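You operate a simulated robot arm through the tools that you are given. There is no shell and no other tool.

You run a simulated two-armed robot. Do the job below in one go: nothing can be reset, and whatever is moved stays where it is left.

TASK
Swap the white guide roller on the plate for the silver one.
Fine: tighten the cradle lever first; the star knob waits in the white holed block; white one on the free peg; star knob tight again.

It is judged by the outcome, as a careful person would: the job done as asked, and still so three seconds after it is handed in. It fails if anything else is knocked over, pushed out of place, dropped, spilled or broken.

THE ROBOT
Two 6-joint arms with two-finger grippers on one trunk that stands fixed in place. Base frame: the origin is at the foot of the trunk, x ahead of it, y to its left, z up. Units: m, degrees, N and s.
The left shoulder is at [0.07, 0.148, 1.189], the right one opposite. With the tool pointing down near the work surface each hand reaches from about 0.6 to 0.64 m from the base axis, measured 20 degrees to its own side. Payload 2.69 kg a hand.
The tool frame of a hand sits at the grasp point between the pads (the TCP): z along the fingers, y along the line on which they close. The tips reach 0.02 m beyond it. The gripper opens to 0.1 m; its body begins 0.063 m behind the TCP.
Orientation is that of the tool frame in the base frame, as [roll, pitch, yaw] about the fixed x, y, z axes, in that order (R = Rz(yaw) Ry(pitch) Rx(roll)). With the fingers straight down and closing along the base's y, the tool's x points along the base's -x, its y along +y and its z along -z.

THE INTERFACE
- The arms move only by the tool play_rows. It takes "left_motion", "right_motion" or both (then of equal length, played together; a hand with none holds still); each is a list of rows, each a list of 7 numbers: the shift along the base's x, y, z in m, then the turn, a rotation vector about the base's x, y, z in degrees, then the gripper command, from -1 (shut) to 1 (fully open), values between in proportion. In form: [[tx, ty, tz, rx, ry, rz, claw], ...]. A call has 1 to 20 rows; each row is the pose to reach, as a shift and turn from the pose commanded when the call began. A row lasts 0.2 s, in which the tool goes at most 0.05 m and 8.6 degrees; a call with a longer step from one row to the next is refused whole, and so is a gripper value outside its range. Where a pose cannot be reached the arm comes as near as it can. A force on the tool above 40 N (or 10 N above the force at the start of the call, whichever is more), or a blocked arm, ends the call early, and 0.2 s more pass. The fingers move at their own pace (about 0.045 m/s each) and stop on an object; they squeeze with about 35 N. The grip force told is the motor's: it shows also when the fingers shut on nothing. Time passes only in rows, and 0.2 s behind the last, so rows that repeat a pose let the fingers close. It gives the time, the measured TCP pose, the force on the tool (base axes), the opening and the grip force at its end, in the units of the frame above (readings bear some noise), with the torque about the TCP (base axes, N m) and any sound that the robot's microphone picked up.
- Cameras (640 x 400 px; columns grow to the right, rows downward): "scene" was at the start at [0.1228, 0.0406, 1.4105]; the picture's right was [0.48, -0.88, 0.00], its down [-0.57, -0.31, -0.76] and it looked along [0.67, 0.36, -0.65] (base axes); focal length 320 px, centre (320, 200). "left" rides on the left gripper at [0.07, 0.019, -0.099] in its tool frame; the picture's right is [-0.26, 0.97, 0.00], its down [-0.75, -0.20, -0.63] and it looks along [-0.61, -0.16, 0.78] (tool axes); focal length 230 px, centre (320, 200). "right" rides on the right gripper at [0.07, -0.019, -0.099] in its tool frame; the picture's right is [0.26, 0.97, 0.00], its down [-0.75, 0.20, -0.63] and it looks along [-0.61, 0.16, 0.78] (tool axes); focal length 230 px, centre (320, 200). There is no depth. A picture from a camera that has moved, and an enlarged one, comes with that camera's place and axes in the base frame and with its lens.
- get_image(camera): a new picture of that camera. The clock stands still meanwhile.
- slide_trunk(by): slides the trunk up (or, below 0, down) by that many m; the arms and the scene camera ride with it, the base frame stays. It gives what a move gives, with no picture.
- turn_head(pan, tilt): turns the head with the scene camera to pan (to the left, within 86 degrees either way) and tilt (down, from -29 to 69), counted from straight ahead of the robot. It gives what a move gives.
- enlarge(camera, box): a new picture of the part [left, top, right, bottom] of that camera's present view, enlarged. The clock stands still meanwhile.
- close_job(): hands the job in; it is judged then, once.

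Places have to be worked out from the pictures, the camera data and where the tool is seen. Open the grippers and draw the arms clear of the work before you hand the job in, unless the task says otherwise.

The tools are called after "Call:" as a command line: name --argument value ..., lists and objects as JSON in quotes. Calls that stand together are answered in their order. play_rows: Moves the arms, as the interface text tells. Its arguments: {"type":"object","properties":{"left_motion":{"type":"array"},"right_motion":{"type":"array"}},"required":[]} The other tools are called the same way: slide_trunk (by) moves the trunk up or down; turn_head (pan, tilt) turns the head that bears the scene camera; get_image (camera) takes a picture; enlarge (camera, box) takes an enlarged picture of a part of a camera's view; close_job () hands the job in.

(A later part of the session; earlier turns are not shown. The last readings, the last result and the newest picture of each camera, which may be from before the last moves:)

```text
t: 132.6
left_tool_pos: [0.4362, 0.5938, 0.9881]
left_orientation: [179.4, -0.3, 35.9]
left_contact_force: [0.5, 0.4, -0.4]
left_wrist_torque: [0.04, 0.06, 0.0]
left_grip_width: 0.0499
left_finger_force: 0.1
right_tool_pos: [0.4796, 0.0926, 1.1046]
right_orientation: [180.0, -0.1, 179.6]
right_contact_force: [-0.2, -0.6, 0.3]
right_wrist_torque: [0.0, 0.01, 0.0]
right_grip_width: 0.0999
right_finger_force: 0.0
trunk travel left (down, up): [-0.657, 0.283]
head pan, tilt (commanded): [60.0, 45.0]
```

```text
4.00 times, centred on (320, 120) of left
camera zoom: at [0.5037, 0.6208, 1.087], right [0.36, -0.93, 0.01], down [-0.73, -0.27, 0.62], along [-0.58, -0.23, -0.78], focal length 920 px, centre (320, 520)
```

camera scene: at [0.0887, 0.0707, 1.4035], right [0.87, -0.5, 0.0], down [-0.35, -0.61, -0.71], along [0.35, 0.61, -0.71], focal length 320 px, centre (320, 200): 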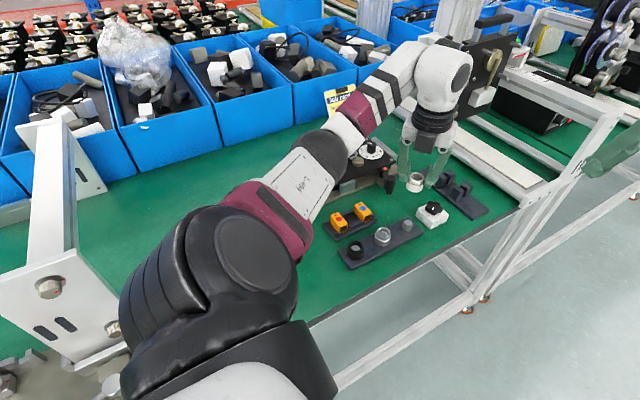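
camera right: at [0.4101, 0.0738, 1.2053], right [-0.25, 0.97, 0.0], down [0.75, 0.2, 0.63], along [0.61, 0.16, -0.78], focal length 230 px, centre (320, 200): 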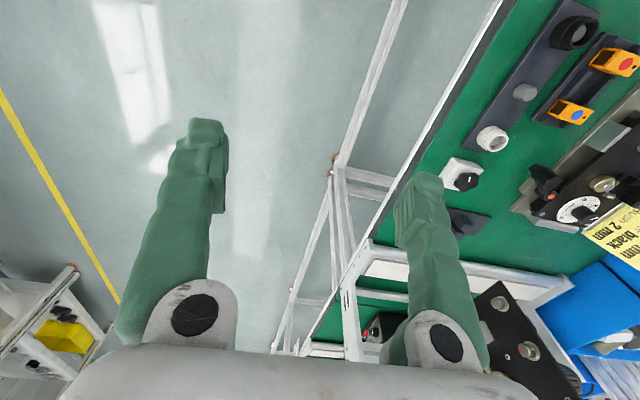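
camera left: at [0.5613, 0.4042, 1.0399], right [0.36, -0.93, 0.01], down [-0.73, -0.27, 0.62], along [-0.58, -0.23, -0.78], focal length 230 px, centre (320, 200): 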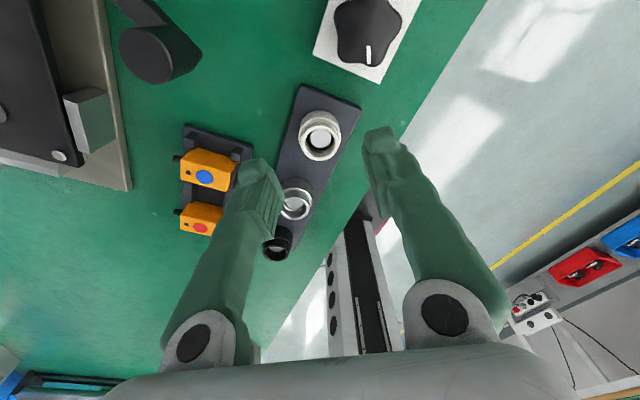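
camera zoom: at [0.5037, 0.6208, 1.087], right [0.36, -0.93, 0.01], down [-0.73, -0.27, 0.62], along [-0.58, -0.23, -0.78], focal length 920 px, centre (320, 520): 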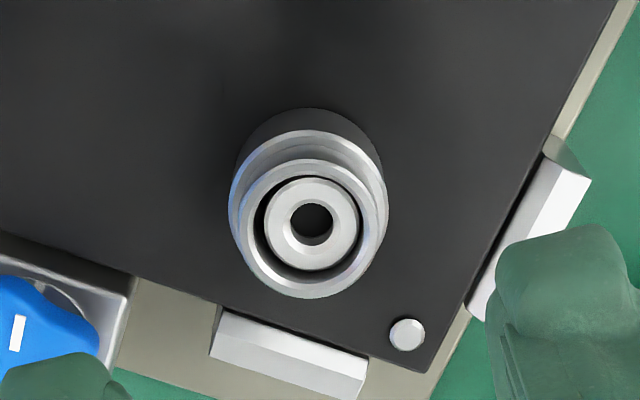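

The silver roller sits on the stud correctly. Now I go back for the star knob in the block.

Call:
play_rows --left_motion '[[0.015, -0.025, -0.01, 0, 0, 0, 0.2], [0.035, -0.06, -0.013, 0, 0, 0, 0.2], [0.055, -0.095, -0.015, 0, 0, 0, 0.2], [0.075, -0.13, -0.018, 0, 0, 0, 0.2], [0.095, -0.165, -0.02, 0, 0, 0, 0.2], [0.115, -0.195, -0.022, 0, 0, 0, 0.2], [0.129, -0.217, -0.023, 0, 0, 0, 0.2], [0.129, -0.217, -0.023, 0, 0, 0, 0.2]]'

Call:
enlarge --camera "left" --box '[260, 70, 380, 190]'

Call:
enlarge --camera "scene" --box '[390, 110, 490, 200]'

```text
t: 134.4
left_tool_pos: [0.5654, 0.3794, 0.9628]
left_orientation: [179.3, -0.3, 35.9]
left_contact_force: [-1.0, 0.9, -0.1]
left_wrist_torque: [-0.05, -0.01, 0.01]
left_grip_width: 0.06
left_finger_force: 0.1
left hand out of reach, approached as far as the arm can: row 5
right_tool_pos: [0.4801, 0.0954, 1.1054]
right_orientation: [-179.9, -0.1, 179.8]
right_contact_force: [0.8, -0.2, -0.6]
right_wrist_torque: [-0.01, 0.01, 0.0]
right_grip_width: 0.1002
right_finger_force: 0.1
trunk travel left (down, up): [-0.657, 0.283]
head pan, tilt (commanded): [60.0, 45.0]
```

```text
3.33 times, centred on (320, 130) of left
camera zoom: at [0.6323, 0.4052, 1.0616], right [0.36, -0.93, 0.01], down [-0.73, -0.27, 0.62], along [-0.58, -0.23, -0.78], focal length 767 px, centre (320, 433)
```

zoom: 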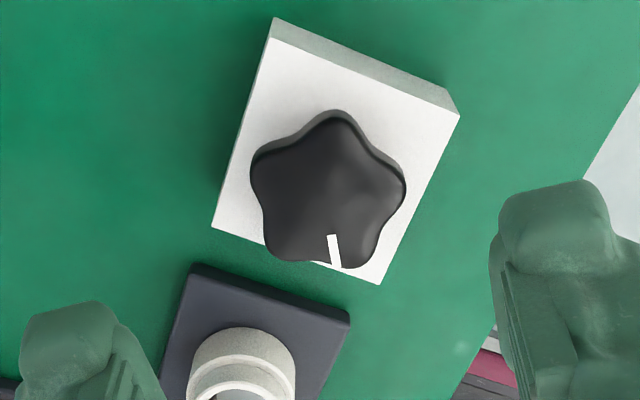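

```text
4.44 times, centred on (440, 155) of scene
camera zoom: at [0.0885, 0.0709, 1.3135], right [0.87, -0.5, 0.0], down [-0.35, -0.61, -0.71], along [0.35, 0.61, -0.71], focal length 1424 px, centre (-213, 400)
```

zoom: 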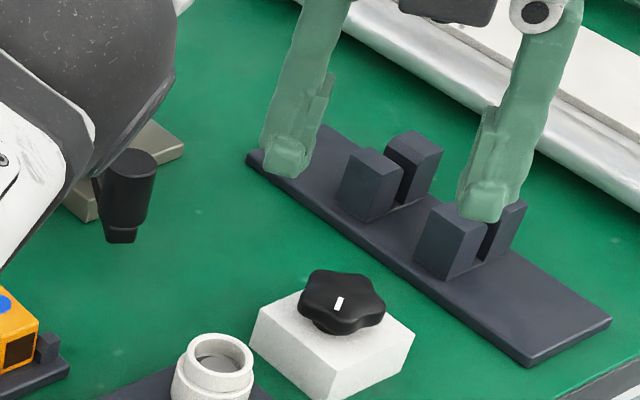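

The knob is about 2 mm toward −y of the TCP. I centre over it, descend to the same grip height as before, and grip.

Call:
play_rows --left_motion '[[0.0007, -0.0019, -0.01, 0, 0, 0, 0.05], [0.0007, -0.0019, -0.03, 0, 0, 0, 0.05], [0.0007, -0.0019, -0.05, 0, 0, 0, 0.05], [0.0007, -0.0019, -0.065, 0, 0, 0, 0.05], [0.0007, -0.0019, -0.076, 0, 0, 0, 0.05], [0.0007, -0.0019, -0.076, 0, 0, 0, 0.05]]'

Call:
enlarge --camera "left" --box '[250, 100, 390, 240]'

Call:
enlarge --camera "scene" --box '[400, 130, 480, 200]'

```text
t: 135.8
left_tool_pos: [0.5661, 0.3759, 0.8879]
left_orientation: [179.3, -0.2, 35.8]
left_contact_force: [-0.7, 0.2, 0.4]
left_wrist_torque: [0.02, 0.01, 0.01]
left_grip_width: 0.0521
left_finger_force: 0.1
right_tool_pos: [0.4797, 0.0936, 1.1046]
right_orientation: [-180.0, -0.1, 179.7]
right_contact_force: [-0.3, 0.0, 0.8]
right_wrist_torque: [-0.02, 0.04, 0.06]
right_grip_width: 0.1001
right_finger_force: 0.1
trunk travel left (down, up): [-0.657, 0.283]
head pan, tilt (commanded): [60.0, 45.0]
```

```text
2.86 times, centred on (320, 170) of left
camera zoom: at [0.634, 0.4029, 0.9869], right [0.36, -0.93, 0.01], down [-0.73, -0.27, 0.62], along [-0.58, -0.23, -0.78], focal length 657 px, centre (320, 286)
```

zoom: 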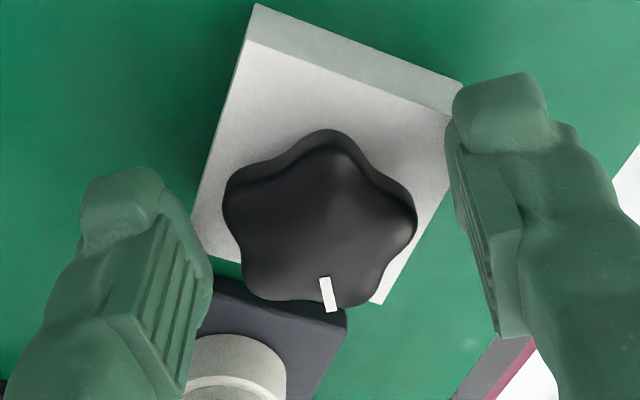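

```text
5.71 times, centred on (440, 165) of scene
camera zoom: at [0.0888, 0.0704, 1.3135], right [0.87, -0.5, 0.0], down [-0.35, -0.61, -0.71], along [0.35, 0.61, -0.71], focal length 1831 px, centre (-366, 400)
```

zoom: 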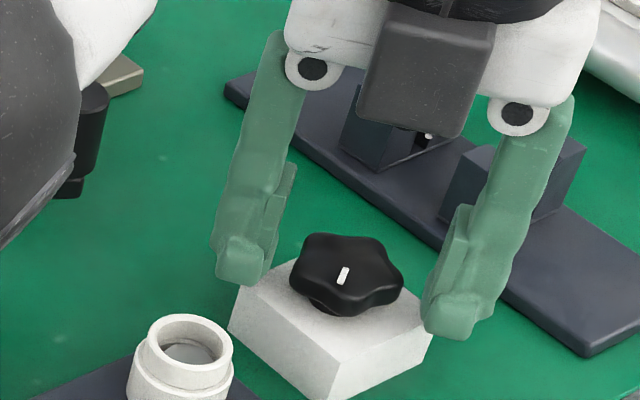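

Centred. I grip the knob and lift it a little to check.

Call:
play_rows --left_motion '[[0, 0, 0, 0, 0, 0, -1], [0, 0, 0, 0, 0, 0, -1], [0, 0, 0, 0, 0, 0, -1], [0, 0, 0, 0, 0, 0, -1]]'

Call:
play_rows --left_motion '[[0, 0, 0.005, 0, 0, 0, -1], [0, 0, 0.015, 0, 0, 0, -1], [0, 0, 0.03, 0, 0, 0, -1], [0, 0, 0.06, 0, 0, 0, -1]]'

Call:
enlarge --camera "scene" --box '[390, 100, 490, 190]'

Call:
enlarge --camera "left" --box '[250, 100, 390, 240]'

```text
t: 136.8
left_tool_pos: [0.5665, 0.377, 0.8886]
left_orientation: [179.4, -0.3, 35.9]
left_contact_force: [0.1, 0.1, 0.2]
left_wrist_torque: [0.0, 0.0, -0.02]
left_grip_width: 0.0346
left_finger_force: 35.0
right_tool_pos: [0.4808, 0.093, 1.1047]
right_orientation: [-180.0, -0.1, 179.5]
right_contact_force: [0.3, -0.3, -0.4]
right_wrist_torque: [0.0, 0.02, 0.03]
right_grip_width: 0.1
right_finger_force: 0.1
trunk travel left (down, up): [-0.657, 0.283]
head pan, tilt (commanded): [60.0, 45.0]
```

```text
t: 137.8
left_tool_pos: [0.5671, 0.3771, 0.9501]
left_orientation: [179.3, -0.4, 36.0]
left_contact_force: [0.4, 0.1, -0.6]
left_wrist_torque: [0.02, 0.01, 0.0]
left_grip_width: 0.0346
left_finger_force: 35.1
right_tool_pos: [0.4815, 0.0917, 1.1052]
right_orientation: [-180.0, -0.1, 179.6]
right_contact_force: [0.5, 0.2, 0.3]
right_wrist_torque: [0.02, -0.01, 0.01]
right_grip_width: 0.1001
right_finger_force: 0.0
trunk travel left (down, up): [-0.657, 0.283]
head pan, tilt (commanded): [60.0, 45.0]
```

```text
4.44 times, centred on (440, 145) of scene
camera zoom: at [0.0882, 0.0697, 1.3135], right [0.87, -0.5, 0.0], down [-0.35, -0.61, -0.71], along [0.35, 0.61, -0.71], focal length 1424 px, centre (-213, 444)
```

zoom: 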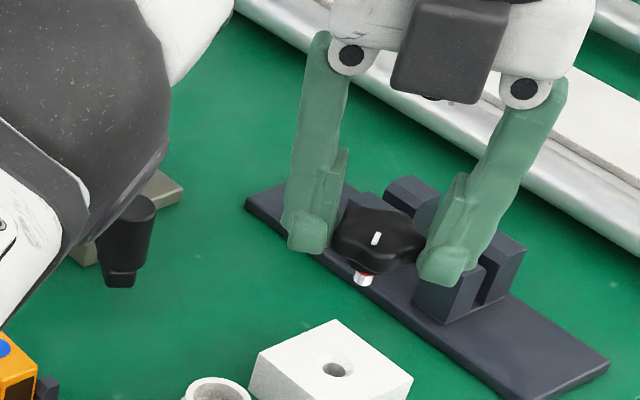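

```text
2.86 times, centred on (320, 170) of left
camera zoom: at [0.6334, 0.4041, 1.0481], right [0.36, -0.93, 0.01], down [-0.73, -0.27, 0.62], along [-0.58, -0.23, -0.78], focal length 657 px, centre (320, 286)
```

zoom: 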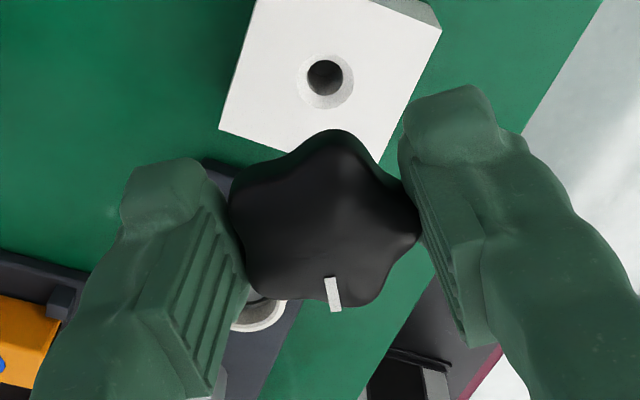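

Knob in hand, stem down. I carry it to above the stud, turning the wrist to about 100° on the way so a full clockwise stroke is available.

Call:
play_rows --left_motion '[[0, 0.005, 0.02, 0, 0, 0, -1], [-0.012, 0.02, 0.025, 0, 0, 8, -1], [-0.03, 0.05, 0.028, 0, 0, 16, -1], [-0.05, 0.085, 0.03, 0, 0, 24, -1], [-0.07, 0.12, 0.032, 0, 0, 32, -1], [-0.09, 0.155, 0.035, 0, 0, 40, -1], [-0.11, 0.185, 0.035, 0, 0, 48, -1], [-0.13, 0.2187, 0.035, 0, 0, 56, -1], [-0.13, 0.2187, 0.035, 0, 0, 64, -1], [-0.13, 0.2187, 0.035, 0, 0, 64, -1]]'

Call:
get_image --camera "left"

Call:
enlarge --camera "scene" --box '[310, 70, 370, 150]'

```text
t: 140.0
left_tool_pos: [0.4357, 0.5979, 0.9821]
left_orientation: [179.4, -0.3, 100.0]
left_contact_force: [0.2, -0.3, -0.4]
left_wrist_torque: [0.02, -0.03, 0.04]
left_grip_width: 0.0348
left_finger_force: 34.9
left hand out of reach, approached as far as the arm can: row 3, 4
right_tool_pos: [0.4795, 0.093, 1.104]
right_orientation: [-179.9, -0.1, 179.5]
right_contact_force: [-0.5, 0.6, -0.5]
right_wrist_torque: [0.01, 0.01, 0.01]
right_grip_width: 0.1001
right_finger_force: 0.0
trunk travel left (down, up): [-0.657, 0.283]
head pan, tilt (commanded): [60.0, 45.0]
```

```text
taken
camera left: at [0.4421, 0.6686, 1.0808], right [1.0, -0.09, 0.01], down [-0.07, -0.78, 0.62], along [-0.05, -0.62, -0.78], focal length 230 px, centre (320, 200)
```

left: 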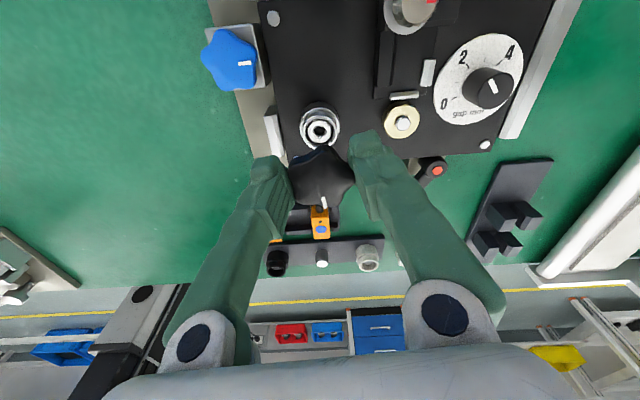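

```text
5.00 times, centred on (340, 110) of scene
camera zoom: at [0.089, 0.0707, 1.3135], right [0.87, -0.5, 0.0], down [-0.35, -0.61, -0.71], along [0.35, 0.61, -0.71], focal length 1602 px, centre (220, 650)
```

zoom: 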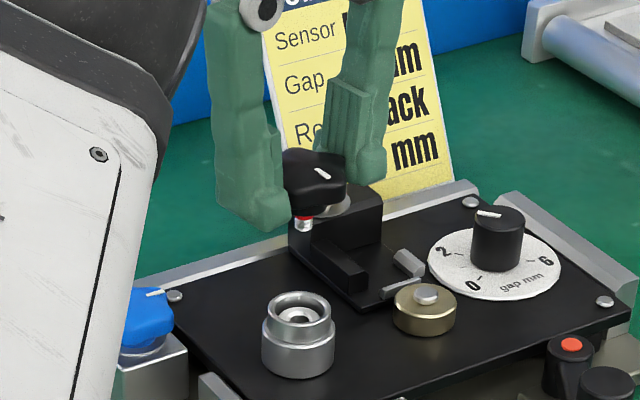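

The stud hole projects right under the TCP in both views. I lower until the stem is just above the stud and check again.

Call:
play_rows --left_motion '[[0, 0, -0.01, 0, 0, 0, -1], [0, 0, -0.02, 0, 0, 0, -1], [0, 0, -0.03, 0, 0, 0, -1], [0, 0, -0.037, 0, 0, 0, -1], [0, 0, -0.037, 0, 0, 0, -1]]'

Call:
enlarge --camera "left" --box '[260, 100, 380, 210]'

Call:
enlarge --camera "scene" --box '[315, 95, 365, 145]'

```text
t: 141.2
left_tool_pos: [0.4358, 0.596, 0.9456]
left_orientation: [179.3, -0.3, 100.0]
left_contact_force: [-0.4, 0.1, 0.2]
left_wrist_torque: [0.02, -0.01, -0.02]
left_grip_width: 0.0345
left_finger_force: 34.9
right_tool_pos: [0.4803, 0.0934, 1.1048]
right_orientation: [-180.0, -0.1, 179.8]
right_contact_force: [0.6, 0.2, 0.0]
right_wrist_torque: [-0.01, 0.02, -0.03]
right_grip_width: 0.1002
right_finger_force: 0.2
trunk travel left (down, up): [-0.657, 0.283]
head pan, tilt (commanded): [60.0, 45.0]
```

```text
3.64 times, centred on (320, 155) of left
camera zoom: at [0.4424, 0.6675, 1.0447], right [1.0, -0.09, 0.01], down [-0.07, -0.78, 0.62], along [-0.05, -0.62, -0.78], focal length 837 px, centre (320, 364)
```

zoom: 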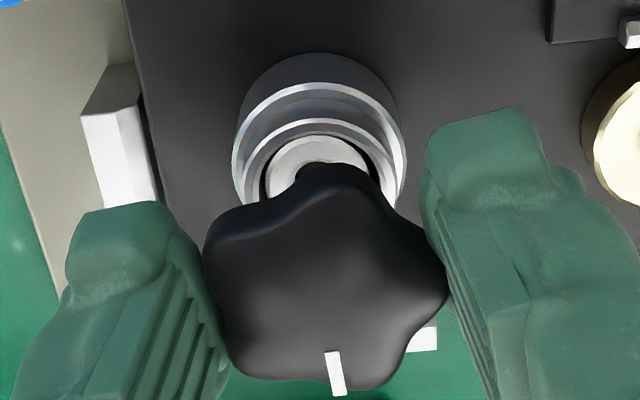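

```text
8.00 times, centred on (340, 120) of scene
camera zoom: at [0.0888, 0.0706, 1.3135], right [0.87, -0.5, 0.0], down [-0.35, -0.61, -0.71], along [0.35, 0.61, -0.71], focal length 2563 px, centre (160, 840)
```

zoom: 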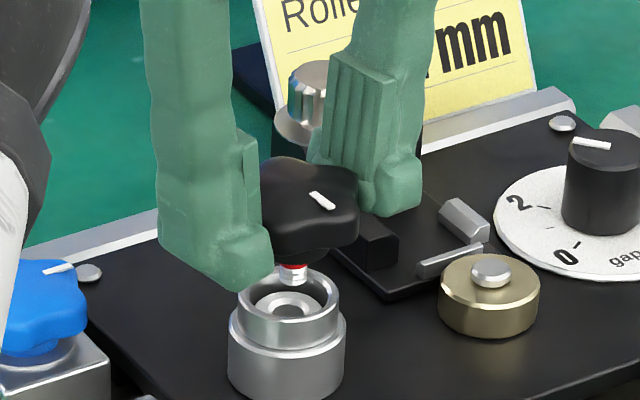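

Stem and hole are aligned within half a millimetre sideways. I lower slowly until the stem meets the thread.

Call:
play_rows --left_motion '[[0, 0, -0.003, 0, 0, 0, -1], [0, 0, -0.006, 0, 0, 0, -1], [0, 0, -0.008, 0, 0, 0, -1], [0, 0, -0.01, 0, 0, 0, -1], [0, 0, -0.011, 0, 0, 0, -1], [0, 0, -0.011, 0, 0, 0, -1]]'

Call:
enlarge --camera "scene" --box '[315, 95, 365, 145]'

```text
t: 142.6
left_tool_pos: [0.4366, 0.596, 0.9347]
left_orientation: [179.2, -0.3, 100.0]
left_contact_force: [-0.9, -0.5, -0.5]
left_wrist_torque: [0.03, 0.01, -0.01]
left_grip_width: 0.0346
left_finger_force: 34.8
right_tool_pos: [0.4807, 0.0933, 1.1048]
right_orientation: [-179.9, -0.1, 179.6]
right_contact_force: [0.1, -0.1, -0.5]
right_wrist_torque: [-0.04, 0.0, 0.0]
right_grip_width: 0.1001
right_finger_force: 0.1
trunk travel left (down, up): [-0.657, 0.283]
head pan, tilt (commanded): [60.0, 45.0]
```

```text
8.00 times, centred on (340, 120) of scene
camera zoom: at [0.0888, 0.0706, 1.3135], right [0.87, -0.5, 0.0], down [-0.35, -0.61, -0.71], along [0.35, 0.61, -0.71], focal length 2563 px, centre (160, 840)
```

zoom: 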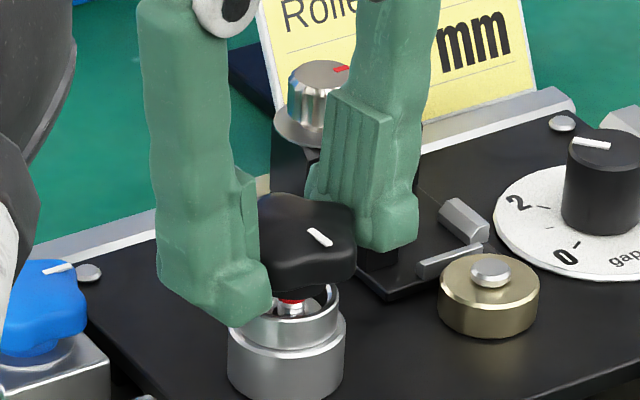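

No contact yet. I keep lowering in 1 mm steps.

Call:
play_rows --left_motion '[[0, 0, -0.001, 0, 0, 0, -1], [0, 0, -0.002, 0, 0, 0, -1], [0, 0, -0.003, 0, 0, 0, -1], [0, 0, -0.003, 0, 0, 0, -1]]'

```text
t: 143.6
left_tool_pos: [0.4354, 0.5959, 0.9323]
left_orientation: [179.3, -0.3, 99.9]
left_contact_force: [0.4, 0.9, 1.2]
left_wrist_torque: [0.03, -0.03, 0.03]
left_grip_width: 0.0346
left_finger_force: 34.9
right_tool_pos: [0.4795, 0.0931, 1.1054]
right_orientation: [-180.0, 0.0, 179.7]
right_contact_force: [0.2, 0.0, 0.3]
right_wrist_torque: [0.02, -0.01, -0.02]
right_grip_width: 0.1
right_finger_force: 0.0
trunk travel left (down, up): [-0.657, 0.283]
head pan, tilt (commanded): [60.0, 45.0]
```

Call:
play_rows --left_motion '[[0, 0, -0.001, 0, 0, 0, -1], [0, 0, -0.0015, 0, 0, 0, -1], [0, 0, -0.0015, 0, 0, 0, -1]]'

Call:
enlarge --camera "scene" --box '[315, 95, 365, 145]'

```text
t: 144.4
left_tool_pos: [0.4359, 0.5964, 0.93]
left_orientation: [179.5, -0.3, 99.8]
left_contact_force: [-2.0, 1.7, -0.4]
left_wrist_torque: [0.09, 0.07, 0.0]
left_grip_width: 0.0346
left_finger_force: 34.9
right_tool_pos: [0.4784, 0.0936, 1.1039]
right_orientation: [-179.9, -0.1, 179.7]
right_contact_force: [0.4, 0.3, 0.0]
right_wrist_torque: [-0.01, 0.02, 0.01]
right_grip_width: 0.1
right_finger_force: 0.1
trunk travel left (down, up): [-0.657, 0.283]
head pan, tilt (commanded): [60.0, 45.0]
```

```text
8.00 times, centred on (340, 120) of scene
camera zoom: at [0.0884, 0.0714, 1.3134], right [0.87, -0.5, 0.0], down [-0.35, -0.61, -0.71], along [0.35, 0.61, -0.71], focal length 2563 px, centre (160, 840)
```

zoom: 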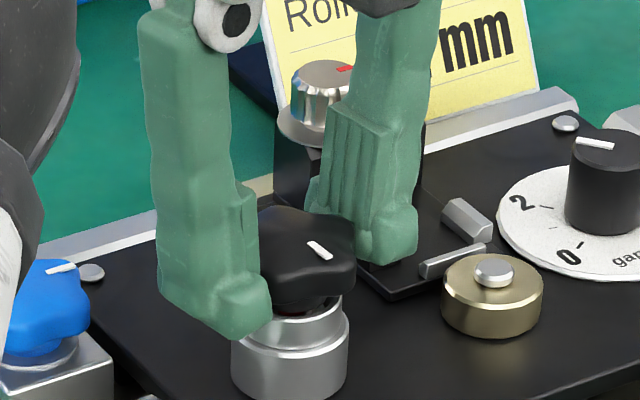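

Call:
play_rows --left_motion '[[0, 0, -0.001, 0, 0, 0, -1], [0, 0, -0.002, 0, 0, 0, -1], [0, 0, -0.002, 0, 0, 0, -1]]'

Call:
enlarge --camera "scene" --box '[315, 95, 365, 145]'

```text
t: 145.2
left_tool_pos: [0.4362, 0.5968, 0.9304]
left_orientation: [179.2, -0.4, 99.8]
left_contact_force: [0.3, 7.3, 6.4]
left_wrist_torque: [0.06, 0.05, -0.02]
left_grip_width: 0.0347
left_finger_force: 35.0
right_tool_pos: [0.4798, 0.0944, 1.1066]
right_orientation: [-179.8, 0.0, 179.7]
right_contact_force: [0.1, 0.1, 0.3]
right_wrist_torque: [0.03, -0.01, -0.01]
right_grip_width: 0.1
right_finger_force: 0.0
trunk travel left (down, up): [-0.657, 0.283]
head pan, tilt (commanded): [60.0, 45.0]
```

```text
8.00 times, centred on (340, 120) of scene
camera zoom: at [0.0878, 0.0712, 1.3136], right [0.87, -0.5, 0.0], down [-0.35, -0.61, -0.71], along [0.35, 0.61, -0.71], focal length 2563 px, centre (160, 840)
```

zoom: 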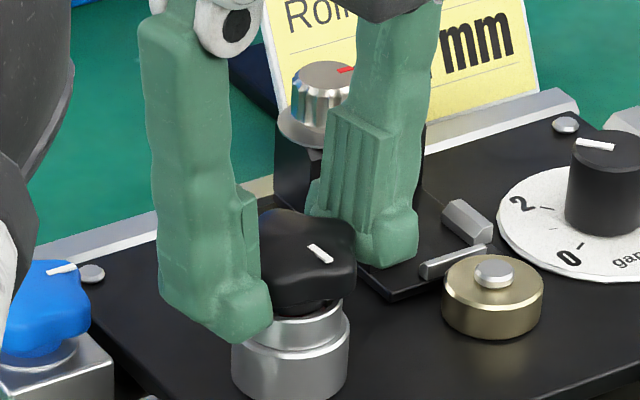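

Contact now (6 N) – the stem is on the thread. I turn clockwise 32° with light downward pressure and read the forces.

Call:
play_rows --left_motion '[[0, 0, -0.0002, 0, 0, -8, -1], [0, 0, -0.0005, 0, 0, -16, -1], [0, 0, -0.0008, 0, 0, -24, -1], [0, 0, -0.001, 0, 0, -32, -1], [0, 0, -0.001, 0, 0, -32, -1]]'

```text
t: 146.4
left_tool_pos: [0.4361, 0.5976, 0.9286]
left_orientation: [179.2, -0.5, 67.8]
left_contact_force: [5.0, 11.7, 12.1]
left_wrist_torque: [0.23, -0.08, -0.05]
left_grip_width: 0.0344
left_finger_force: 34.6
right_tool_pos: [0.4793, 0.093, 1.1052]
right_orientation: [-179.9, -0.1, 179.6]
right_contact_force: [-1.0, 0.4, -0.4]
right_wrist_torque: [-0.01, 0.04, -0.02]
right_grip_width: 0.1002
right_finger_force: 0.1
trunk travel left (down, up): [-0.657, 0.283]
head pan, tilt (commanded): [60.0, 45.0]
```

It is advancing. I relieve the sideways load (+1 mm in y) and continue the clockwise stroke.

Call:
play_rows --left_motion '[[0.0003, 0.001, 0, 0, 0, -8, -1], [0.0003, 0.001, -0.0002, 0, 0, -16, -1], [0.0003, 0.001, -0.0004, 0, 0, -24, -1], [0.0003, 0.001, -0.0006, 0, 0, -32, -1], [0.0003, 0.001, -0.0008, 0, 0, -40, -1], [0.0003, 0.001, -0.001, 0, 0, -48, -1], [0.0003, 0.001, -0.0012, 0, 0, -56, -1], [0.0003, 0.001, -0.0014, 0, 0, -64, -1], [0.0003, 0.001, -0.0014, 0, 0, -64, -1]]'

Call:
enlarge --camera "scene" --box '[315, 95, 365, 145]'

```text
t: 148.4
left_tool_pos: [0.4376, 0.5953, 0.9264]
left_orientation: [179.3, -0.2, 3.7]
left_contact_force: [2.4, -1.9, 3.2]
left_wrist_torque: [-0.05, -0.02, 0.0]
left_grip_width: 0.0344
left_finger_force: 35.9
right_tool_pos: [0.4794, 0.0915, 1.1047]
right_orientation: [180.0, -0.2, 179.6]
right_contact_force: [0.7, -0.1, 0.4]
right_wrist_torque: [0.0, -0.02, -0.02]
right_grip_width: 0.0999
right_finger_force: 0.0
trunk travel left (down, up): [-0.657, 0.283]
head pan, tilt (commanded): [60.0, 45.0]
```

```text
8.00 times, centred on (340, 120) of scene
camera zoom: at [0.089, 0.0693, 1.3135], right [0.87, -0.5, 0.0], down [-0.35, -0.61, -0.71], along [0.35, 0.61, -0.71], focal length 2563 px, centre (160, 840)
```

zoom: 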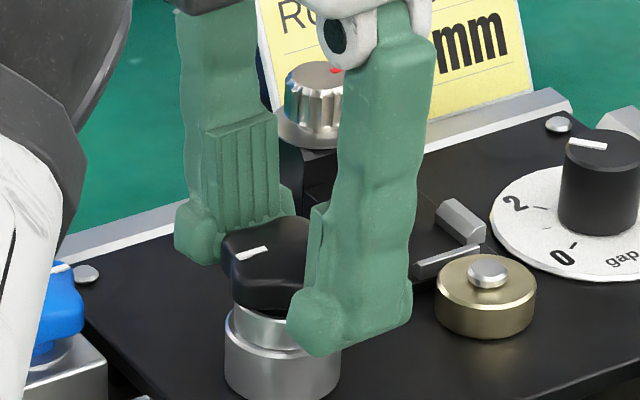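

I release, rotate the wrist back to 100° and look whether the knob stays engaged.

Call:
play_rows --left_motion '[[0, 0, 0, 0, 0, 0, 0.0], [0, 0, 0, 0, 0, 0, 0.0], [0, 0, 0, 0, 0, 8, 0.0], [0, 0, 0, 0, 0, 16, 0.0], [0, 0, 0, 0, 0, 24, 0.0], [0, 0, 0, 0, 0, 32, 0.0], [0, 0, 0, 0, 0, 40, 0.0], [0, 0, 0, 0, 0, 48, 0.0], [0, 0, 0, 0, 0, 56, 0.0], [0, 0, 0, 0, 0, 64, 0.0], [0, 0, 0, 0, 0, 72, 0.0], [0, 0, 0, 0, 0, 80, 0.0], [0, 0, 0, 0, 0, 88, 0.0], [0, 0, 0, 0, 0, 96, 0.0], [0, 0, 0, 0, 0, 96, 0.0]]'

Call:
enlarge --camera "scene" --box '[315, 95, 365, 145]'

Call:
enlarge --camera "left" --box '[260, 110, 380, 230]'

```text
t: 151.6
left_tool_pos: [0.4354, 0.5972, 0.9268]
left_orientation: [179.3, -0.3, 100.0]
left_contact_force: [0.6, -0.6, -0.8]
left_wrist_torque: [0.01, -0.03, -0.02]
left_grip_width: 0.05
left_finger_force: 0.0
right_tool_pos: [0.4805, 0.0932, 1.105]
right_orientation: [-179.9, -0.1, 179.6]
right_contact_force: [-0.4, -0.4, 0.8]
right_wrist_torque: [0.04, 0.03, 0.0]
right_grip_width: 0.1002
right_finger_force: 0.0
trunk travel left (down, up): [-0.657, 0.283]
head pan, tilt (commanded): [60.0, 45.0]
```

```text
8.00 times, centred on (340, 120) of scene
camera zoom: at [0.0888, 0.0708, 1.3135], right [0.87, -0.5, 0.0], down [-0.35, -0.61, -0.71], along [0.35, 0.61, -0.71], focal length 2563 px, centre (160, 840)
```

zoom: 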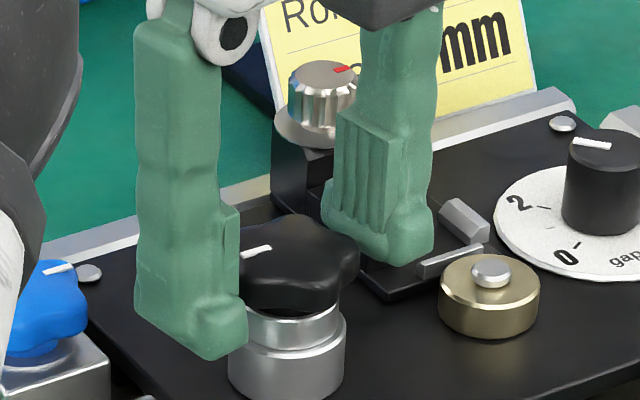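

```text
3.33 times, centred on (320, 170) of left
camera zoom: at [0.4422, 0.6688, 1.0253], right [1.0, -0.09, 0.01], down [-0.07, -0.78, 0.62], along [-0.05, -0.62, -0.78], focal length 767 px, centre (320, 300)
```

zoom: 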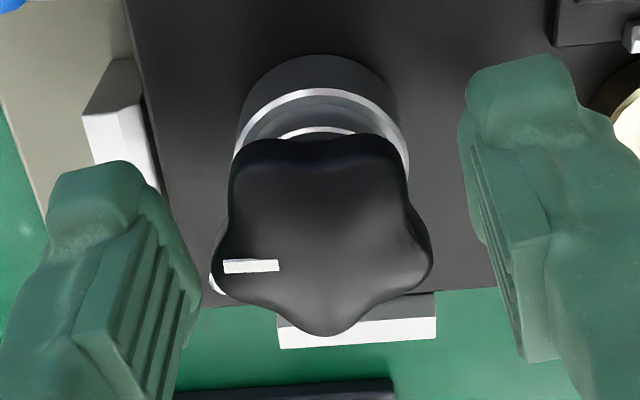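

The knob holds. I grip and turn clockwise again, following it down.

Call:
play_rows --left_motion '[[0, -0.0005, 0, 0, 0, 0, -1], [0, -0.0005, 0, 0, 0, 0, -1], [0, -0.0005, 0, 0, 0, 0, -1], [0, -0.0005, -0.0002, 0, 0, -8, -1], [0, -0.0005, -0.0004, 0, 0, -16, -1], [0, -0.0005, -0.0006, 0, 0, -24, -1], [0, -0.0005, -0.0008, 0, 0, -32, -1], [0, -0.0005, -0.001, 0, 0, -40, -1], [0, -0.0005, -0.0012, 0, 0, -48, -1], [0, -0.0005, -0.0012, 0, 0, -48, -1]]'

Call:
enlarge --camera "scene" --box '[315, 95, 365, 145]'

```text
t: 153.8
left_tool_pos: [0.4373, 0.5965, 0.9259]
left_orientation: [179.4, -0.3, 51.7]
left_contact_force: [0.4, -0.5, -0.6]
left_wrist_torque: [0.02, -0.03, -0.02]
left_grip_width: 0.0346
left_finger_force: 34.9
right_tool_pos: [0.4808, 0.094, 1.1053]
right_orientation: [-179.8, -0.1, 179.6]
right_contact_force: [-0.6, 0.4, 0.4]
right_wrist_torque: [-0.02, -0.03, 0.0]
right_grip_width: 0.1
right_finger_force: 0.0
trunk travel left (down, up): [-0.657, 0.283]
head pan, tilt (commanded): [60.0, 45.0]
```

```text
8.00 times, centred on (340, 120) of scene
camera zoom: at [0.0892, 0.0711, 1.3134], right [0.87, -0.5, 0.0], down [-0.35, -0.61, -0.71], along [0.35, 0.61, -0.71], focal length 2563 px, centre (160, 840)
```

zoom: 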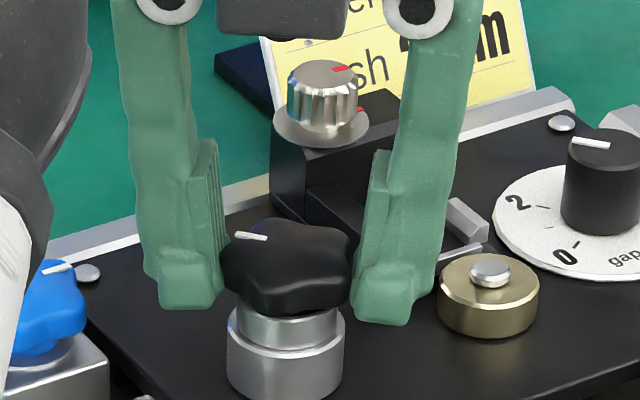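

No resistance yet. I continue the rest of the stroke.

Call:
play_rows --left_motion '[[0, 0, -0.0002, 0, 0, -8, -1], [0, 0, -0.0004, 0, 0, -16, -1], [0, 0, -0.0006, 0, 0, -24, -1], [0, 0, -0.0008, 0, 0, -32, -1], [0, 0, -0.001, 0, 0, -40, -1], [0, 0, -0.0012, 0, 0, -48, -1], [0, 0, -0.0012, 0, 0, -48, -1]]'

Call:
enlarge --camera "scene" --box '[315, 95, 365, 145]'

```text
t: 155.4
left_tool_pos: [0.4356, 0.5961, 0.9237]
left_orientation: [179.3, -0.1, 3.7]
left_contact_force: [0.0, -4.4, -1.4]
left_wrist_torque: [-0.1, 0.12, 0.39]
left_grip_width: 0.0346
left_finger_force: 35.2
right_tool_pos: [0.4804, 0.0919, 1.1049]
right_orientation: [180.0, 0.0, 179.7]
right_contact_force: [-0.1, 0.0, 0.2]
right_wrist_torque: [-0.01, 0.0, 0.05]
right_grip_width: 0.1
right_finger_force: 0.0
trunk travel left (down, up): [-0.657, 0.283]
head pan, tilt (commanded): [60.0, 45.0]
```

```text
8.00 times, centred on (340, 120) of scene
camera zoom: at [0.0888, 0.0694, 1.3135], right [0.87, -0.5, 0.0], down [-0.35, -0.61, -0.71], along [0.35, 0.61, -0.71], focal length 2563 px, centre (160, 840)
```

zoom: 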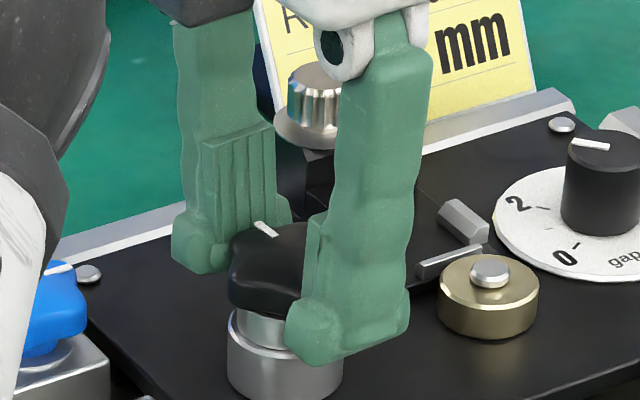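

Torque is building (0.39 Nm) – the thread is taking up. I reset the wrist for another clockwise stroke.

Call:
play_rows --left_motion '[[0, 0, 0, 0, 0, 0, 0.0], [0, 0, 0, 0, 0, 0, 0.0], [0, 0, 0, 0, 0, 8, 0.0], [0, 0, 0, 0, 0, 16, 0.0], [0, 0, 0, 0, 0, 24, 0.0], [0, 0, 0, 0, 0, 32, 0.0], [0, 0, 0, 0, 0, 40, 0.0], [0, 0, 0, 0, 0, 48, 0.0], [0, 0, 0, 0, 0, 56, 0.0], [0, 0, 0, 0, 0, 64, 0.0], [0, 0, 0, 0, 0, 72, 0.0], [0, 0, 0, 0, 0, 80, 0.0], [0, 0, 0, 0, 0, 88, 0.0], [0, 0, 0, 0, 0, 96, 0.0], [0, 0, 0, 0, 0, 96, 0.0]]'

Call:
enlarge --camera "scene" --box '[315, 95, 365, 145]'

Call:
enlarge --camera "left" --box '[260, 110, 380, 230]'

```text
t: 158.6
left_tool_pos: [0.4369, 0.5961, 0.9237]
left_orientation: [179.3, -0.3, 100.0]
left_contact_force: [0.6, -0.3, 0.0]
left_wrist_torque: [-0.02, -0.02, -0.02]
left_grip_width: 0.0498
left_finger_force: 0.2
right_tool_pos: [0.4808, 0.0924, 1.1047]
right_orientation: [180.0, 0.0, 179.6]
right_contact_force: [0.2, 0.4, 0.1]
right_wrist_torque: [-0.04, 0.04, -0.01]
right_grip_width: 0.0999
right_finger_force: 0.1
trunk travel left (down, up): [-0.657, 0.283]
head pan, tilt (commanded): [60.0, 45.0]
```

```text
8.00 times, centred on (340, 120) of scene
camera zoom: at [0.0888, 0.0708, 1.3135], right [0.87, -0.5, 0.0], down [-0.35, -0.61, -0.71], along [0.35, 0.61, -0.71], focal length 2563 px, centre (160, 840)
```

zoom: 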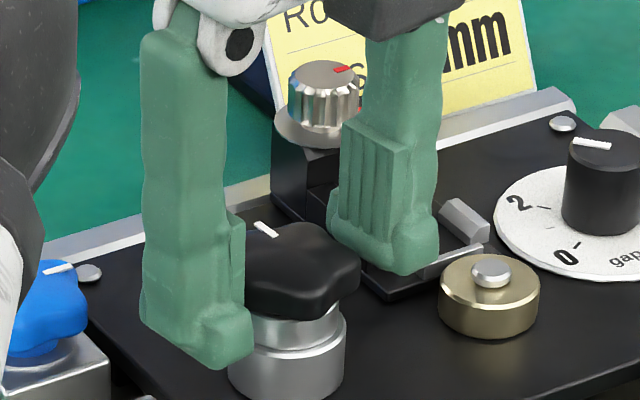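

```text
3.33 times, centred on (320, 170) of left
camera zoom: at [0.4431, 0.6671, 1.0229], right [1.0, -0.09, 0.01], down [-0.07, -0.78, 0.62], along [-0.05, -0.62, -0.78], focal length 767 px, centre (320, 300)
```

zoom: 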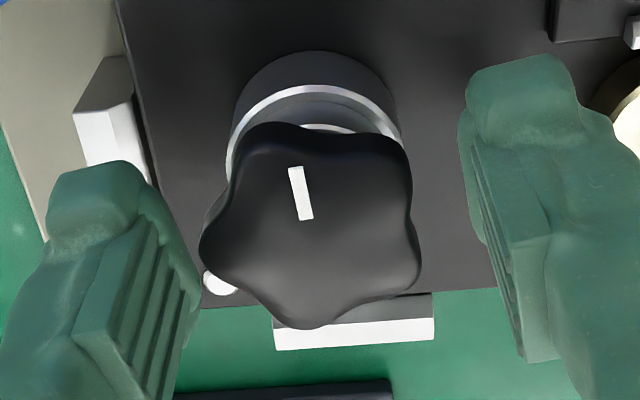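

The index moved clockwise as expected. I grip and turn clockwise again, watching the torque.

Call:
play_rows --left_motion '[[0, 0, 0.0005, 0, 0, 0, -1], [0, 0, 0.0005, 0, 0, 0, -1], [0, 0, 0.0005, 0, 0, 0, -1], [0, 0, 0.0003, 0, 0, -8, -1], [0, 0, 0.0001, 0, 0, -16, -1], [0, 0, -0.0001, 0, 0, -24, -1], [0, 0, -0.0003, 0, 0, -32, -1], [0, 0, -0.0003, 0, 0, -32, -1]]'

```text
t: 160.4
left_tool_pos: [0.4362, 0.5975, 0.9247]
left_orientation: [179.3, -0.4, 67.9]
left_contact_force: [0.6, 4.3, 3.7]
left_wrist_torque: [0.08, 0.0, 0.33]
left_grip_width: 0.0344
left_finger_force: 35.2
right_tool_pos: [0.4795, 0.0944, 1.1046]
right_orientation: [-179.9, -0.1, 179.7]
right_contact_force: [0.3, 0.5, -1.1]
right_wrist_torque: [-0.04, 0.0, 0.02]
right_grip_width: 0.0999
right_finger_force: 0.0
trunk travel left (down, up): [-0.657, 0.283]
head pan, tilt (commanded): [60.0, 45.0]
```

Call:
play_rows --left_motion '[[0, 0, -0.0002, 0, 0, -8, -1], [0, 0, -0.0004, 0, 0, -16, -1], [0, 0, -0.0006, 0, 0, -24, -1], [0, 0, -0.0008, 0, 0, -32, -1], [0, 0, -0.0008, 0, 0, -32, -1]]'

Call:
enlarge --camera "left" --box '[260, 110, 380, 230]'

```text
t: 161.6
left_tool_pos: [0.4364, 0.5965, 0.9235]
left_orientation: [179.3, -0.3, 35.8]
left_contact_force: [-0.3, -1.3, 0.6]
left_wrist_torque: [0.01, -0.03, 0.43]
left_grip_width: 0.0344
left_finger_force: 34.6
right_tool_pos: [0.4798, 0.0922, 1.1053]
right_orientation: [-180.0, 0.0, 179.6]
right_contact_force: [-0.3, 0.8, 0.4]
right_wrist_torque: [0.02, 0.01, -0.01]
right_grip_width: 0.0999
right_finger_force: 0.0
trunk travel left (down, up): [-0.657, 0.283]
head pan, tilt (commanded): [60.0, 45.0]
```

```text
3.33 times, centred on (320, 170) of left
camera zoom: at [0.504, 0.6221, 1.0222], right [0.36, -0.93, 0.01], down [-0.73, -0.27, 0.62], along [-0.58, -0.23, -0.78], focal length 767 px, centre (320, 300)
```

zoom: 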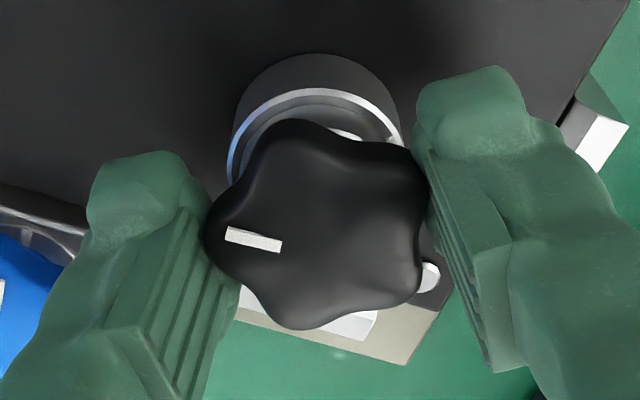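

In this stroke the index seems to have turned relative to the gripper, so the knob may have stopped (tight) while the pads slipped. I release and compare the index with the previous picture from the same wrist angle.

Call:
play_rows --left_motion '[[0, 0, 0, 0, 0, 0, 0.0], [0, 0, 0, 0, 0, 0, 0.0], [0, 0, 0, 0, 0, 8, 0.0], [0, 0, 0, 0, 0, 16, 0.0], [0, 0, 0, 0, 0, 24, 0.0], [0, 0, 0, 0, 0, 32, 0.0], [0, 0, 0, 0, 0, 40, 0.0], [0, 0, 0, 0, 0, 48, 0.0], [0, 0, 0, 0, 0, 56, 0.0], [0, 0, 0, 0, 0, 64, 0.0], [0, 0, 0, 0, 0, 64, 0.0]]'

Call:
enlarge --camera "left" --box '[260, 110, 380, 230]'

Call:
enlarge --camera "scene" --box '[315, 95, 365, 145]'

```text
t: 164.0
left_tool_pos: [0.437, 0.5964, 0.9225]
left_orientation: [179.3, -0.2, 99.9]
left_contact_force: [0.1, 0.1, -0.1]
left_wrist_torque: [0.02, -0.01, -0.01]
left_grip_width: 0.05
left_finger_force: 0.1
right_tool_pos: [0.4802, 0.0935, 1.1048]
right_orientation: [-179.9, -0.2, 179.5]
right_contact_force: [-1.0, 0.0, -0.2]
right_wrist_torque: [-0.01, 0.0, -0.02]
right_grip_width: 0.1001
right_finger_force: 0.1
trunk travel left (down, up): [-0.657, 0.283]
head pan, tilt (commanded): [60.0, 45.0]
```

```text
3.33 times, centred on (320, 170) of left
camera zoom: at [0.4428, 0.6675, 1.0215], right [1.0, -0.09, 0.01], down [-0.07, -0.78, 0.62], along [-0.05, -0.62, -0.78], focal length 767 px, centre (320, 300)
```

zoom: 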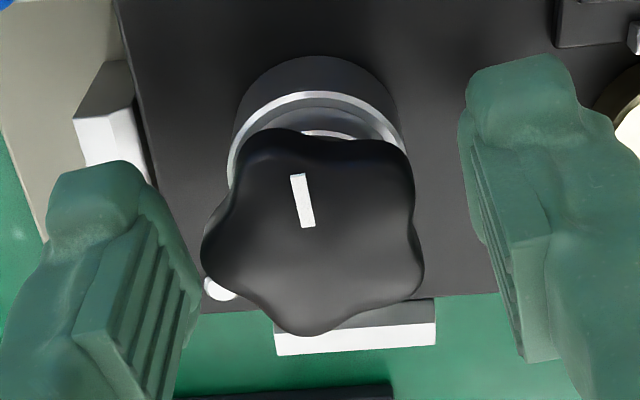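

```text
8.00 times, centred on (340, 120) of scene
camera zoom: at [0.0888, 0.0707, 1.3135], right [0.87, -0.5, 0.0], down [-0.35, -0.61, -0.71], along [0.35, 0.61, -0.71], focal length 2563 px, centre (160, 840)
```

zoom: 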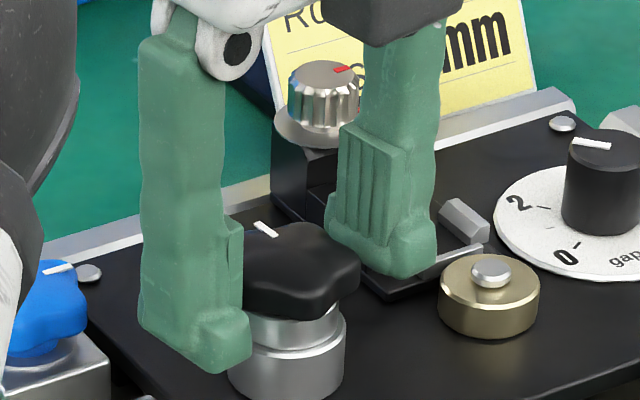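

The index is exactly where it was, so the knob has stopped turning: at the end of its thread, with the pads slipping at about 0.45 Nm. To verify it is fully down, I rise to the same camera pose used for a picture of the original tight state and compare.

Call:
play_rows --left_motion '[[0, 0, 0.015, 0, 0, 0, 0.2], [0, 0, 0.03, 0, 0, 0, 0.4], [-0.0005, -0.002, 0.05, 0, 0, 1.5, 0.4], [-0.001, -0.003, 0.067, 0, 0, 3, 0.4], [-0.001, -0.003, 0.067, 0, 0, 3, 0.4]]'

Call:
enlarge --camera "left" --box '[260, 80, 360, 180]'

Call:
enlarge --camera "scene" --box '[310, 90, 370, 140]'

```text
t: 165.2
left_tool_pos: [0.4349, 0.5932, 0.9915]
left_orientation: [179.5, -0.3, 102.9]
left_contact_force: [0.0, 0.3, 0.1]
left_wrist_torque: [-0.02, -0.01, 0.01]
left_grip_width: 0.0701
left_finger_force: 0.1
right_tool_pos: [0.4801, 0.0929, 1.1045]
right_orientation: [-179.9, -0.1, 179.6]
right_contact_force: [-0.3, -0.7, 0.2]
right_wrist_torque: [-0.01, 0.03, 0.01]
right_grip_width: 0.1001
right_finger_force: 0.1
trunk travel left (down, up): [-0.657, 0.283]
head pan, tilt (commanded): [60.0, 45.0]
```

```text
4.00 times, centred on (310, 130) of left
camera zoom: at [0.4385, 0.6655, 1.0898], right [1.0, -0.04, 0.01], down [-0.03, -0.78, 0.62], along [-0.01, -0.62, -0.78], focal length 920 px, centre (360, 480)
```

zoom: 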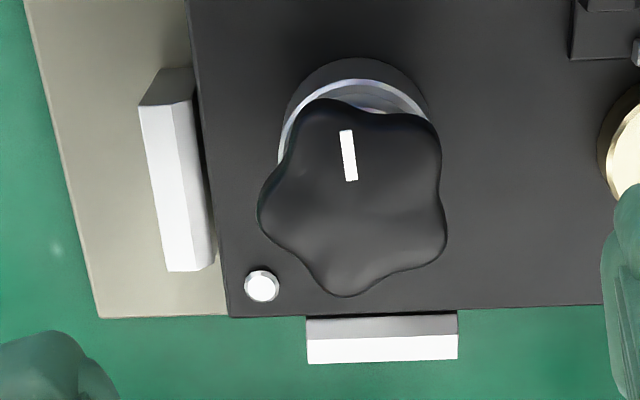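

```text
8.00 times, centred on (340, 115) of scene
camera zoom: at [0.089, 0.071, 1.3134], right [0.87, -0.5, 0.0], down [-0.35, -0.61, -0.71], along [0.35, 0.61, -0.71], focal length 2563 px, centre (160, 880)
```

zoom: 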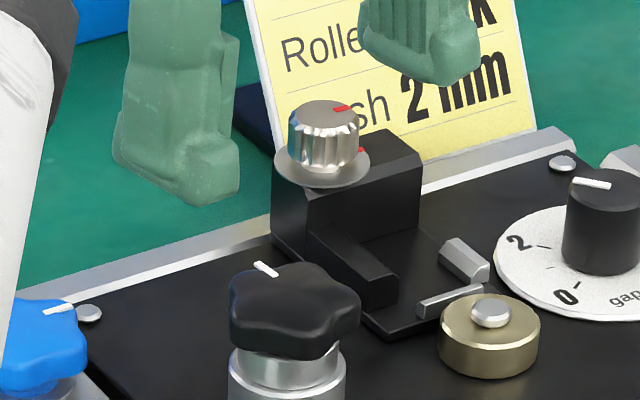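

The knob's height relative to the roller and plate matches the original tight state to within a millimetre in both views, so it is fully down and tight. I open the gripper fully and withdraw the arm upward, then inspect the whole scene.

Call:
play_rows --left_motion '[[0, 0, 0.02, 0, 0, 0, 1], [0, 0, 0.04, 0, 0, 0, 1], [0, 0, 0.05, 0, 0, 0, 1]]'

Call:
slide_trunk --by 0.09

Call:
get_image --camera "scene"

Call:
enlarge --camera "scene" --box '[300, 120, 480, 270]'

Call:
get_image --camera "left"

```text
t: 166.0
left_tool_pos: [0.4356, 0.5924, 1.0308]
left_orientation: [179.4, -0.3, 102.9]
left_contact_force: [0.3, -0.7, -0.5]
left_wrist_torque: [0.0, 0.01, -0.01]
left_grip_width: 0.1001
left_finger_force: 0.0
left hand out of reach, approached as far as the arm can: row 3
right_tool_pos: [0.4797, 0.0955, 1.1051]
right_orientation: [-179.8, -0.1, 179.5]
right_contact_force: [-0.6, 1.3, -0.9]
right_wrist_torque: [0.01, 0.0, 0.02]
right_grip_width: 0.1001
right_finger_force: 0.0
trunk travel left (down, up): [-0.657, 0.283]
head pan, tilt (commanded): [60.0, 45.0]
```

```text
t: 167.2
left_tool_pos: [0.4353, 0.5906, 1.1213]
left_orientation: [179.3, -0.3, 102.8]
left_contact_force: [0.1, 0.6, 0.4]
left_wrist_torque: [-0.01, -0.01, 0.01]
left_grip_width: 0.0999
left_finger_force: 0.1
right_tool_pos: [0.481, 0.0945, 1.1944]
right_orientation: [-180.0, 0.0, 179.5]
right_contact_force: [0.7, 0.0, -0.4]
right_wrist_torque: [-0.02, -0.01, 0.01]
right_grip_width: 0.1
right_finger_force: 0.1
trunk travel left (down, up): [-0.747, 0.193]
head pan, tilt (commanded): [60.0, 45.0]
```

```text
taken
camera scene: at [0.0889, 0.0709, 1.4034], right [0.87, -0.5, 0.0], down [-0.35, -0.61, -0.71], along [0.35, 0.61, -0.71], focal length 320 px, centre (320, 200)
```

scene: 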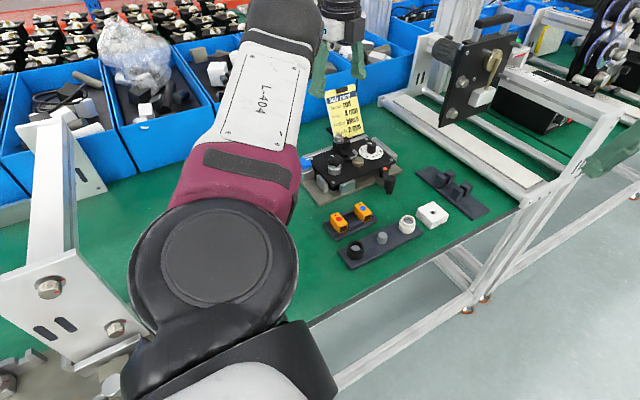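

```text
2.67 times, centred on (390, 195) of scene
camera zoom: at [0.0889, 0.0709, 1.4034], right [0.87, -0.5, 0.0], down [-0.35, -0.61, -0.71], along [0.35, 0.61, -0.71], focal length 854 px, centre (133, 213)
```

zoom: 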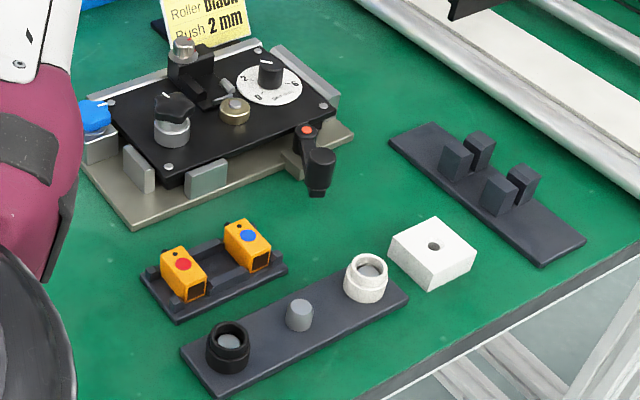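

```text
taken
camera left: at [0.4369, 0.6629, 1.2194], right [1.0, -0.04, 0.01], down [-0.03, -0.78, 0.62], along [-0.01, -0.62, -0.78], focal length 230 px, centre (320, 200)
```

left: 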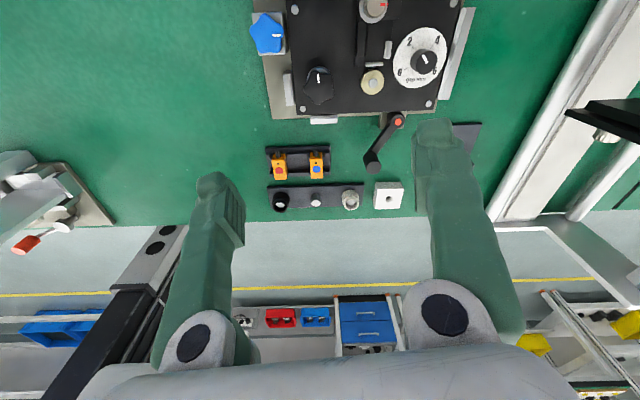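

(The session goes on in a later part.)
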